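You operate a simulated robot arm through the tools that you are given. There is no shell and no other tool. Be economical: measure what you need, move in short steps, check, and stop when the job is done.

The job below is to be done with a simulated robot arm. You get a single attempt, and the scene is never put back.

JOB
Press the check button two times.
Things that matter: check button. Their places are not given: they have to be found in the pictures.

Only the result counts: the job must be done as asked and must still hold three seconds after the hand-in. Knocking over, shifting, dropping, spilling or breaking anything else fails it.

ROBOT AND FRAMES
A 7-joint arm with a two-finger parallel gripper, fixed in place. Base frame: the origin is at the foot of the arm, x ahead of it, y to its left, z up. Lengths are in m, angles in rad, forces in N, time in s.
Its first joint turns from -1.152 to 1.152 rad. Payload 2.6 kg.
The TCP is the grasp point between the finger pads, 0.03 m short of the fingertips. In the tool frame z runs along the fingers and y along their closing line. Largest opening 0.094 m; finger width 0.028, thickness 0.01; the body of the gripper, 0.05 by 0.096 m, starts 0.055 m behind the TCP.
Orientation is that of the tool frame in the base frame, as [roll, pitch, yaw] about the fixed x, y, z axes, in that order (R = Rz(yaw) Ry(pitch) Rx(roll)). With the fingers straight down and closing along the base's y, the tool's x points along the base's -x, its y along +y and its z along -z.

CONTROLS
- The arm moves only by the tool step_arm. Its argument "motion" is a list of rows, each a list of 7 numbers: the shift along the tool's x, y, z in units of 50 mm (1.0 is 50 mm), then the turn, a rotation vector about the tool's x, y, z in units of 4 degrees (1.0 is 4 degrees), then the finger opening in m, from 0 to 0.094. In form: [[x, y, z, ax, ay, az, claw], ...]. A call has 1 to 10 rows; each row shifts and turns the commanded pose from where the row before left it, along the tool's axes as they then stand. A call with a number of a shift or a turn outside -1 to 1 is refused whole. A row lasts 0.2 s, in which the tool goes at most 0.05 m and 0.15 rad; a call with a longer step from one row to the next is refused whole, and so is a gripper value outside its range. Where a pose cannot be reached the arm comes as near as it can. A force on the tool above 40 N (or 10 N above the force at the start of the call, whichever is more), or a blocked arm, ends the call early, and 0.2 s more pass. The fingers move at their own pace (about 0.072 m/s each) and stop on an object; they squeeze with about 22 N. The grip force told is the motor's: it shows also when the fingers shut on nothing. Time passes only in rows, and 0.2 s behind the last, so rows that do not move let the fingers close. The reply holds the time, the measured pose of the TCP, the force on the tool along the base axes, the opening and the grip force, in the units named above and with some noise, and new pictures: "show" is both (left out), scene, wrist or none.
- Cameras (640 x 400 px; columns grow to the right, rows downward): "scene" is fixed at [0.0491, 0.4462, 0.5621]; the picture's right is [-0.62, -0.78, 0.00], its down [-0.46, 0.36, -0.81] and it looks along [0.64, -0.51, -0.58] (base axes); focal length 298 px, centre (320, 200). "wrist" rides on the gripper at [-0.037, 0, -0.058] in the tool frame; the picture's right is [0.00, -1.00, 0.00], its down [0.97, 0.00, -0.24] and it looks along [0.24, 0.00, 0.97] (tool axes); focal length 218 px, centre (320, 200).
- pixel_to_xyz(camera, pixels): for up to 12 pixels [column, row] of the newest picture of that camera ("zoom" is the newest enlarged one), the place [x, y, z] in the base frame of the surface seen there, good to about 0.002 m. No time passes.
- zoom(camera, box): a new picture of the part [left, top, right, bottom] of that camera's present view, enlarged. No time passes.
- job_done(): hands the job in; it is judged then, once.

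Go step by step. Measure first, check grasps and placings, and put right what went wrong. The budget is 60 turns and 120 pictures, counting those below and the enlarged ones. Unless the task says otherwise, let go and move clear before handing in, and close with one line.

The tools are called after ">>>" as name(argument=value, ...) on one line, values as JSON. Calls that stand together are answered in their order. step_arm: Moves the arm, as the interface text tells. Its arguments: {"type":"object","properties":{"motion":{"type":"array"},"show":{"type":"string","enum":["both","scene","wrist","none"]}},"required":["motion"]} The other tools are called the same way: pixel_to_xyz (camera, pixels) gives the place of the surface under pixels of a picture; zoom (camera, box) takes an enlarged picture of a part of a camera's view; job_done () hands the job in.

At the start:

```text
time_s: 0.0
tcp_pos: [0.3712, 0.1459, 0.3775]
tool_rot: [-3.141, 0.001, -3.141]
contact_force: [0.7, 0.2, 0.1]
grip_width: 0.0939
grasp_force: 0.1
```

scene: 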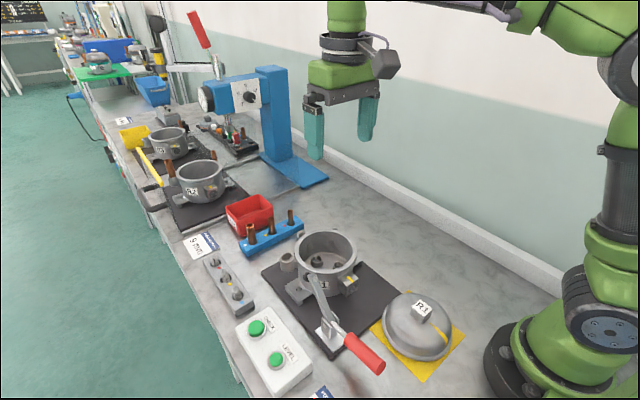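
wrist: 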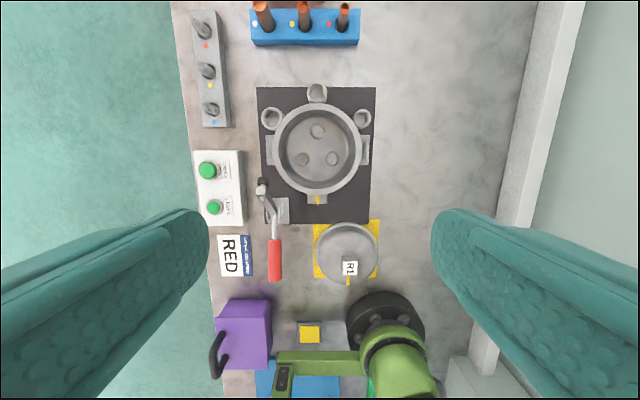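

The scene shows a white box with two green buttons near (257,328) and (276,360). I'll enlarge it to read the labels and measure both.

>>> zoom(camera="scene", box=[220, 290, 330, 400])

>>> zoom(camera="wrist", box=[180, 140, 260, 230])

>>> pixel_to_xyz(camera="wrist", pixels=[[207, 170], [214, 207], [235, 160], [235, 190], [205, 215], [275, 260], [262, 186], [205, 70], [211, 108], [280, 210], [200, 185]])

>>> pixel_to_xyz(camera="scene", pixels=[[257, 326], [276, 358], [268, 345], [240, 295], [314, 280], [370, 362]])

```text
3.64 times, centred on (275, 345) of scene
```

zoom: 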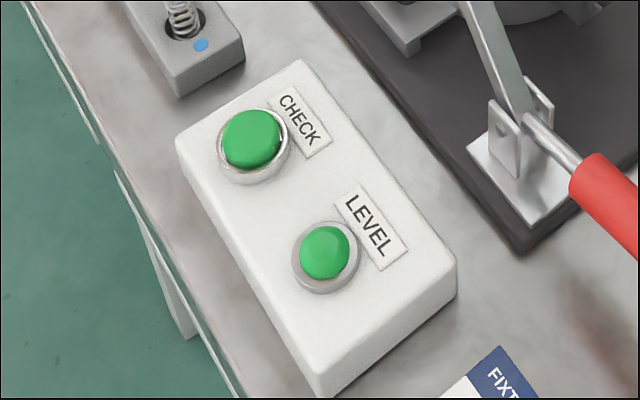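

```text
4.44 times, centred on (220, 185) of wrist
```

zoom: 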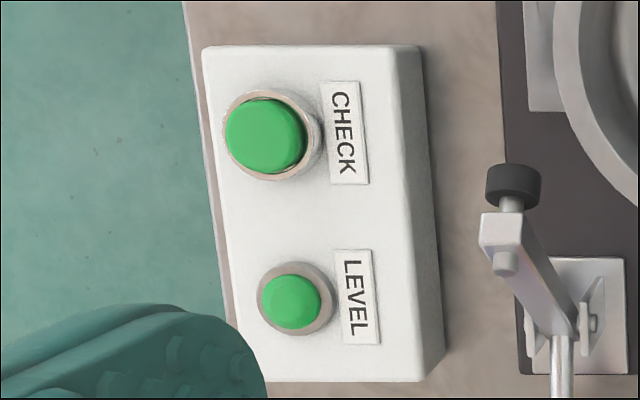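

```text
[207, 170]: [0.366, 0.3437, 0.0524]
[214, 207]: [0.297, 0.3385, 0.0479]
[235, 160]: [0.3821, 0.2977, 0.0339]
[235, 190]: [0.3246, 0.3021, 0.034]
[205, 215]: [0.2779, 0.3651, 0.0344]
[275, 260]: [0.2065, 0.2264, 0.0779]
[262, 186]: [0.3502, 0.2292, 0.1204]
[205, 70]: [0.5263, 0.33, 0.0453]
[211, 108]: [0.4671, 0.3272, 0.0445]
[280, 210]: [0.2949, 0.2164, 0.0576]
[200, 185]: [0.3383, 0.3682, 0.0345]
```

```text
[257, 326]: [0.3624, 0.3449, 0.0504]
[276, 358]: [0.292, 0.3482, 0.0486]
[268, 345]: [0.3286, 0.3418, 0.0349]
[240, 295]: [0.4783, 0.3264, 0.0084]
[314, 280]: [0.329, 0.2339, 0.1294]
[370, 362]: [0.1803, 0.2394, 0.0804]
```

The upper, larger button is CHECK, at about (0.364, 0.344) with its top near z 0.052. I'll close the fingers, move over it, then measure again.

>>> step_arm(motion=[[0.144, 0.792, 0, 0, 0, 0, 0], [0, 0.792, 0, 0, 0, 0, 0], [0, 0.792, 0, 0, 0, 0, 0], [0, 0.792, 0, 0, 0, 0, 0], [0, 0.792, 0, 0, 0, 0, 0], [0, 0, 0.8, 0, 0, 0, 0], [0, 0, 0.8, 0, 0, 0, 0], [0, 0, 0.8, 0, 0, 0, 0], [0, 0, 0.6, 0, 0, 0, 0], [0, 0, 0, 0, 0, 0, 0]])

```text
time_s: 2.2
tcp_pos: [0.3623, 0.3436, 0.2276]
tool_rot: [3.141, 0.0, -3.14]
contact_force: [0.1, 0.6, 0.4]
grip_width: 0.0
grasp_force: 21.2
```

scene: 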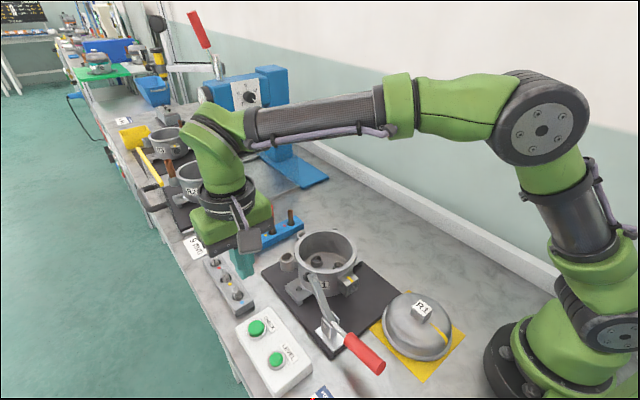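
wrist: 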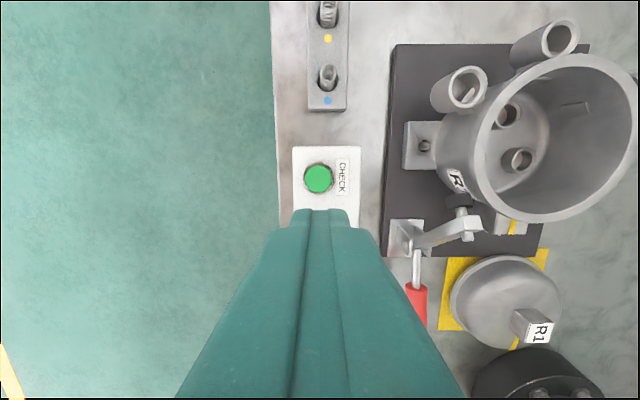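

>>> pixel_to_xyz(camera="wrist", pixels=[[319, 178], [306, 178], [331, 178], [319, 166], [319, 191], [300, 160], [370, 170], [370, 120], [285, 150]])

>>> zoom(camera="wrist", box=[280, 140, 370, 230])

```text
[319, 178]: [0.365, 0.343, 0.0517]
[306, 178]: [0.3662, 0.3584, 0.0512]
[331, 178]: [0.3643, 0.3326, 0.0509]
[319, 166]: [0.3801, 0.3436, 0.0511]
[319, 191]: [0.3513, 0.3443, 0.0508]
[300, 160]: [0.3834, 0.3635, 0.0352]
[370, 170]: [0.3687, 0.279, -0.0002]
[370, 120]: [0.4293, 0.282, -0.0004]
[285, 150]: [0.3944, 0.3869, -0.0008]
```

```text
4.44 times, centred on (325, 185) of wrist
```

zoom: 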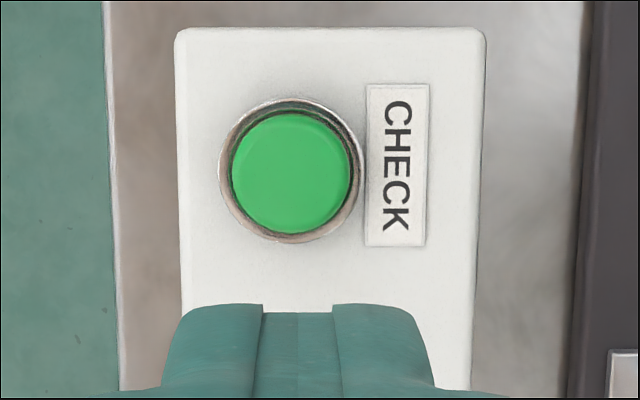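

The button's centre is about (0.3655, 0.345) with its top at z≈0.052. The tabletop reads z≈0 rather than the stated 0.052, so I'll come down in stages and watch the force.

>>> step_arm(motion=[[-0.05, 0.02, 0.55, 0, 0, 0, 0], [0, 0, 0.55, 0, 0, 0, 0], [0, 0, 0.5, 0, 0, 0, 0], [0, 0, 0.1, 0, 0, 0, 0], [0, 0, 0.1, 0, 0, 0, 0], [0, 0, 0.1, 0, 0, 0, 0], [0, 0, 0.1, 0, 0, 0, 0], [0, 0, 0.1, 0, 0, 0, 0]])

```text
time_s: 4.0
tcp_pos: [0.3656, 0.3439, 0.1226]
tool_rot: [-3.141, -0.001, -3.141]
contact_force: [-0.1, -0.1, -0.2]
grip_width: 0.0002
grasp_force: 21.5
```

scene: 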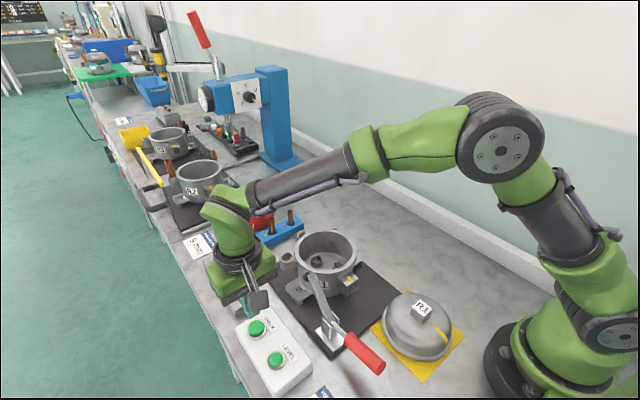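
wrist: 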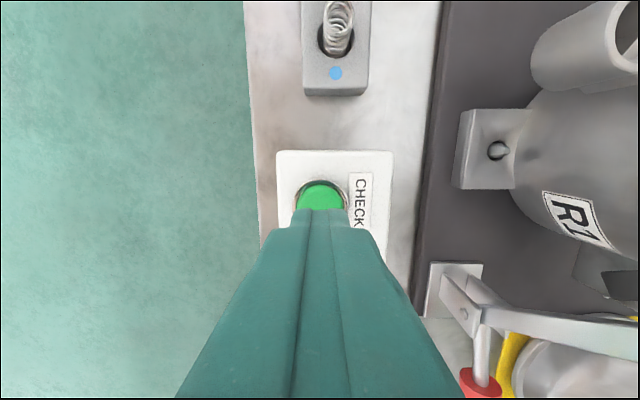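

No contact yet; the tip should be at about z 0.093. I'll check the alignment in the scene view.

>>> zoom(camera="scene", box=[200, 250, 310, 360])

>>> pixel_to_xyz(camera="scene", pixels=[[257, 326], [250, 312], [250, 308], [247, 300]])

>>> pixel_to_xyz(camera="wrist", pixels=[[320, 190], [320, 200], [300, 225], [345, 228], [400, 120]])

```text
3.64 times, centred on (255, 305) of scene
```

zoom: 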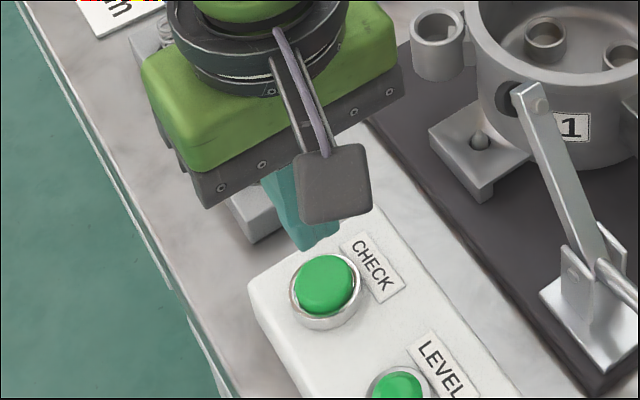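

```text
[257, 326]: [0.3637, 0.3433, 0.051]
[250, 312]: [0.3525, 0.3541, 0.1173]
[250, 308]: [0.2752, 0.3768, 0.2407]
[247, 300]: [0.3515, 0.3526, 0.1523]
```

```text
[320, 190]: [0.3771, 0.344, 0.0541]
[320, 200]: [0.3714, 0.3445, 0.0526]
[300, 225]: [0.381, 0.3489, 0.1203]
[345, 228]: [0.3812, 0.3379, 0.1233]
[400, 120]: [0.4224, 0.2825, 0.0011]
```

Alignment is good, with the tip directly above the button. I'll go down to about 4 mm above it.

>>> step_arm(motion=[[0, 0.02, 0.1, 0, 0, 0, 0], [0, 0, 0.1, 0, 0, 0, 0], [0, 0, 0.1, 0, 0, 0, 0], [0, 0, 0.1, 0, 0, 0, 0], [0, 0, 0.1, 0, 0, 0, 0], [0, 0, 0.1, 0, 0, 0, 0], [0, 0, 0.1, 0, 0, 0, 0]])

```text
time_s: 5.6
tcp_pos: [0.365, 0.3448, 0.0867]
tool_rot: [3.141, 0.001, 3.141]
contact_force: [0.4, 0.7, -0.2]
grip_width: 0.0
grasp_force: 22.0
```

scene: 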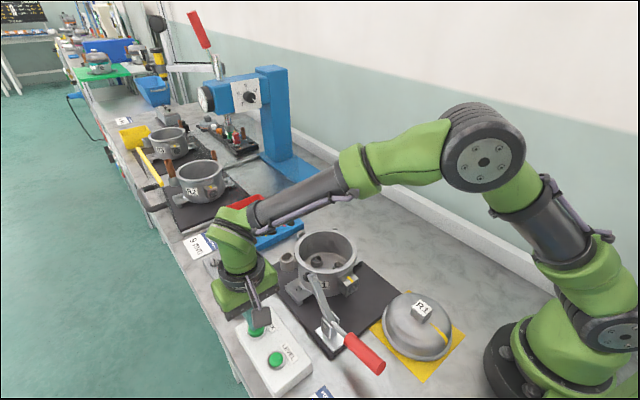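
wrist: 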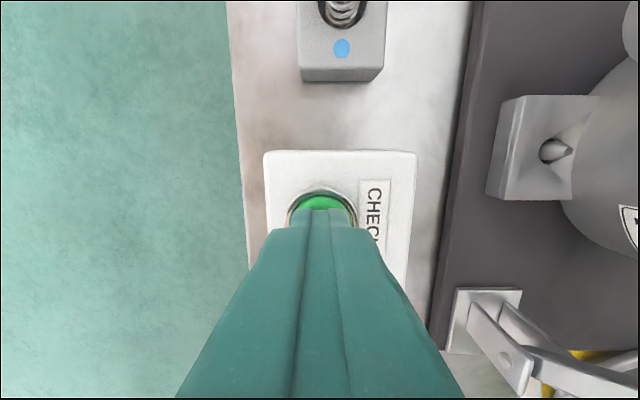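

No contact yet, and the tip is about 4–5 mm above the cap. I'll press down in 2 mm steps and read the force.

>>> step_arm(motion=[[0, 0, 0.04, 0, 0, 0, 0], [0, 0, 0.04, 0, 0, 0, 0], [0, 0, 0.04, 0, 0, 0, 0], [0, 0, 0.04, 0, 0, 0, 0]], show="wrist")

```text
time_s: 6.6
tcp_pos: [0.3662, 0.3464, 0.0796]
tool_rot: [3.14, -0.002, -3.142]
contact_force: [0.4, 0.6, 2.5]
grip_width: 0.0001
grasp_force: 21.3
```

wrist: 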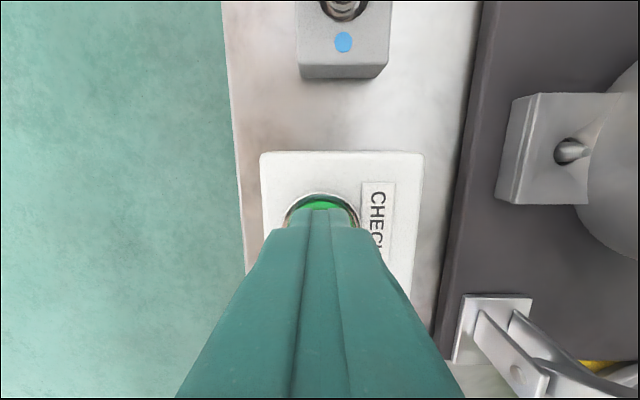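

Contact: 2.5 N upward with the button about 2 mm down. I'll keep going in small steps.

>>> step_arm(motion=[[0, 0, 0.04, 0, 0, 0, 0]], show="none")

>>> step_arm(motion=[[0, 0, 0.04, 0, 0, 0, 0]], show="wrist")

```text
time_s: 7.0
tcp_pos: [0.3656, 0.3456, 0.0786]
tool_rot: [-3.141, 0.002, 3.141]
contact_force: [-0.3, 1.6, 2.9]
grip_width: 0.0
grasp_force: 22.2
```

```text
time_s: 7.4
tcp_pos: [0.3657, 0.3455, 0.0761]
tool_rot: [3.141, 0.001, -3.141]
contact_force: [-2.8, -2.5, 12.4]
grip_width: 0.0002
grasp_force: 22.1
```

wrist: 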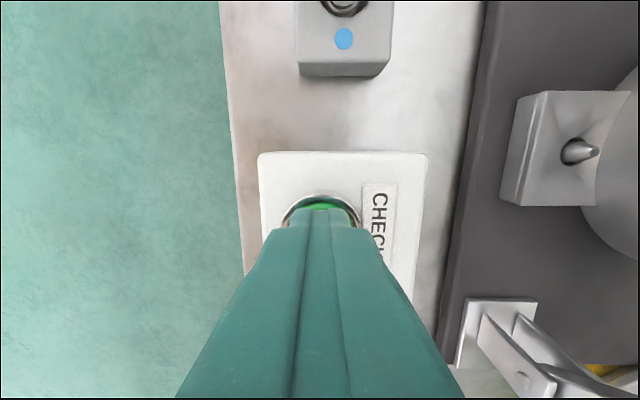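

The force jumped to 12.4 N, so I've hit either the end of travel or the metal ring. I'll zoom in and measure the ring against the cap.

>>> zoom(camera="wrist", box=[270, 170, 370, 240])

>>> zoom(camera="scene", box=[230, 295, 290, 355])

>>> pixel_to_xyz(camera="wrist", pixels=[[320, 206], [320, 203], [320, 199], [320, 197], [320, 195], [320, 190], [290, 213], [293, 213], [349, 213], [353, 213], [357, 217]])

```text
5.71 times, centred on (320, 205) of wrist
```

zoom: 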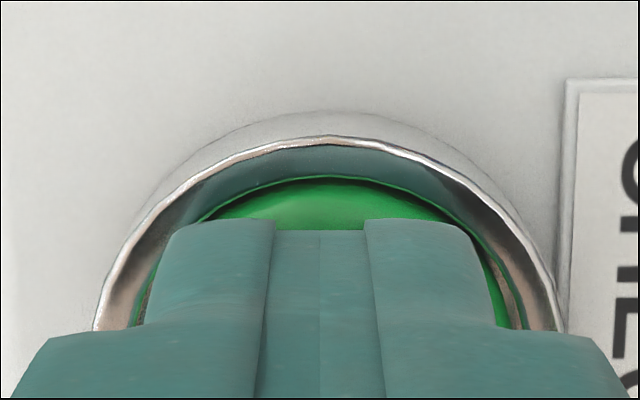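

```text
6.67 times, centred on (260, 325) of scene
```

zoom: 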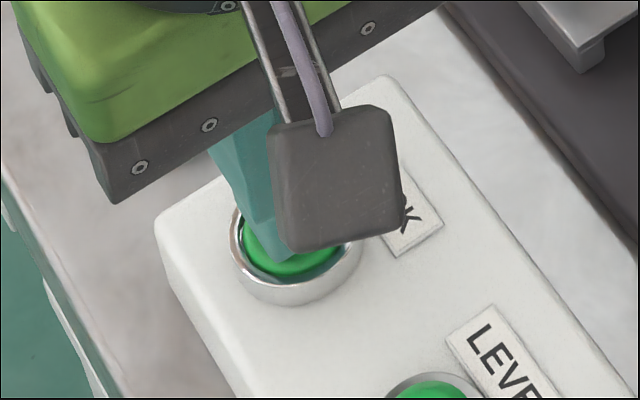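

```text
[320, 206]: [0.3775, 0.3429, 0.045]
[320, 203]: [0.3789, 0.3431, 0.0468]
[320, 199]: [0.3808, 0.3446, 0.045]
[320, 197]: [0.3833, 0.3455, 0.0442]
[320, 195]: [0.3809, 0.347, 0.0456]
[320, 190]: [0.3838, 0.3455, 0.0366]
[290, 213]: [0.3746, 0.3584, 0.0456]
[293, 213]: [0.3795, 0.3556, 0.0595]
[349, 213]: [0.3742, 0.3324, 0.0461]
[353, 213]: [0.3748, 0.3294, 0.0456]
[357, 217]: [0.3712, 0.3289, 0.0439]
```

The cap is now level with the ring at about z 0.045, and the fingers touch only the cap. I'll push a little further to confirm it's at the end of travel.

>>> step_arm(motion=[[0, 0, 0.03, 0, 0, 0, 0], [0, 0, 0, 0, 0, 0, 0]], show="none")

```text
time_s: 8.0
tcp_pos: [0.3656, 0.3453, 0.0762]
tool_rot: [3.141, 0.002, 3.14]
contact_force: [-12.1, -11.4, 34.2]
grip_width: 0.0
grasp_force: 22.4
```

That's a hard stop: 34 N with no further movement, so the button is fully pressed. I'll lift well clear and check that the cap comes back up.

>>> step_arm(motion=[[0, 0, -0.1, 0, 0, 0, 0], [0, 0, -0.15, 0, 0, 0, 0], [0, 0, -0.15, 0, 0, 0, 0], [0, 0, 0, 0, 0, 0, 0]])

>>> zoom(camera="wrist", box=[270, 170, 370, 240])

>>> pixel_to_xyz(camera="wrist", pixels=[[320, 205], [320, 203], [320, 200]])

```text
time_s: 9.0
tcp_pos: [0.3668, 0.3453, 0.0938]
tool_rot: [-3.14, 0.0, 3.141]
contact_force: [0.1, 0.4, 0.9]
grip_width: 0.0
grasp_force: 22.1
```

scene: 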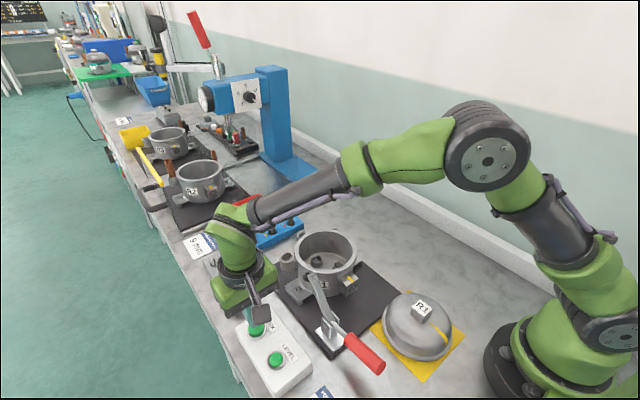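
wrist: 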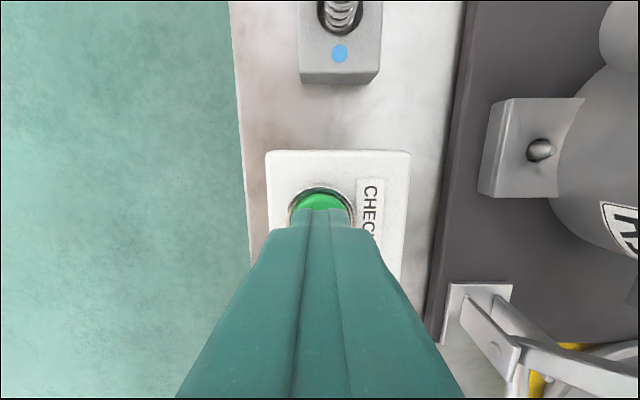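

```text
5.71 times, centred on (320, 205) of wrist
```

zoom: 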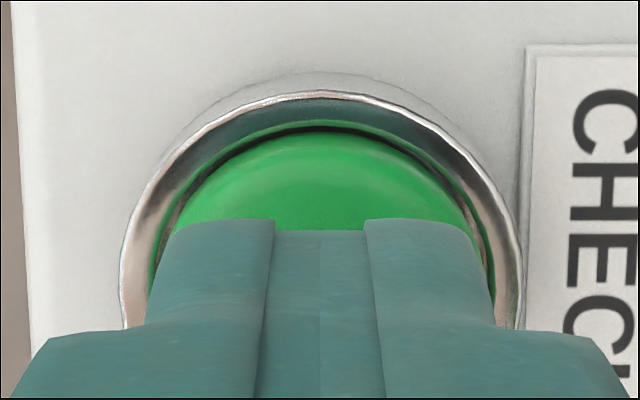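

```text
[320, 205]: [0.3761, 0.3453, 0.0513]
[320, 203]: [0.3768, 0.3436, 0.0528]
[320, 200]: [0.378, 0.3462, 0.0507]
```

The cap is back at z≈0.052 and there's no contact force. I'll make the second press to the same depth.

>>> step_arm(motion=[[0, 0, 0.1, 0, 0, 0, 0], [0, 0, 0.08, 0, 0, 0, 0], [0, 0, 0.06, 0, 0, 0, 0], [0, 0, 0.05, 0, 0, 0, 0], [0, 0, 0.05, 0, 0, 0, 0], [0, 0, 0.04, 0, 0, 0, 0], [0, 0, 0, 0, 0, 0, 0]], show="wrist")

```text
time_s: 10.6
tcp_pos: [0.3656, 0.345, 0.0771]
tool_rot: [3.139, 0.002, 3.14]
contact_force: [-7.9, -7.9, 23.1]
grip_width: 0.0
grasp_force: 21.8
```

wrist: 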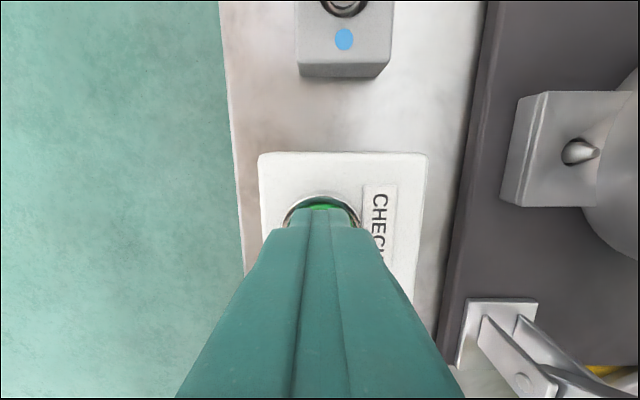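

The second press also reached the hard stop, at 23 N. I'll lift straight up and well clear.

>>> step_arm(motion=[[0, 0, -0.1, 0, 0, 0, 0], [0, 0, -0.3, 0, 0, 0, 0], [0, 0, -0.7, 0, 0, 0, 0], [0, 0, -0.7, 0, 0, 0, 0], [0, 0, -0.7, 0, 0, 0, 0], [0, 0, 0, 0, 0, 0, 0]])

>>> pixel_to_xyz(camera="scene", pixels=[[257, 326], [268, 345]])

```text
time_s: 12.0
tcp_pos: [0.3646, 0.3454, 0.2007]
tool_rot: [-3.141, 0.0, 3.141]
contact_force: [-0.4, -0.7, -0.3]
grip_width: 0.0003
grasp_force: 21.8
```

scene: 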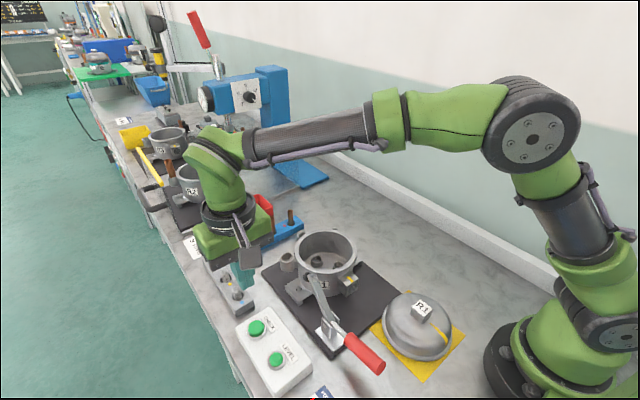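
wrist: 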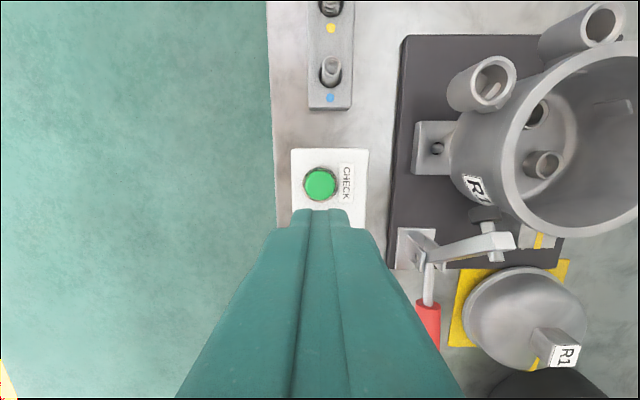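

```text
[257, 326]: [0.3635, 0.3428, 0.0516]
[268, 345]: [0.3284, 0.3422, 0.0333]
```

The cap is back up at z≈0.052, the box hasn't moved, and the arm is clear. I'm handing in.

>>> job_done()

```text
The job is handed in.
```

I pressed the CHECK button twice, each time to its end stop with a full release in between; nothing else was touched, and the job is handed in.
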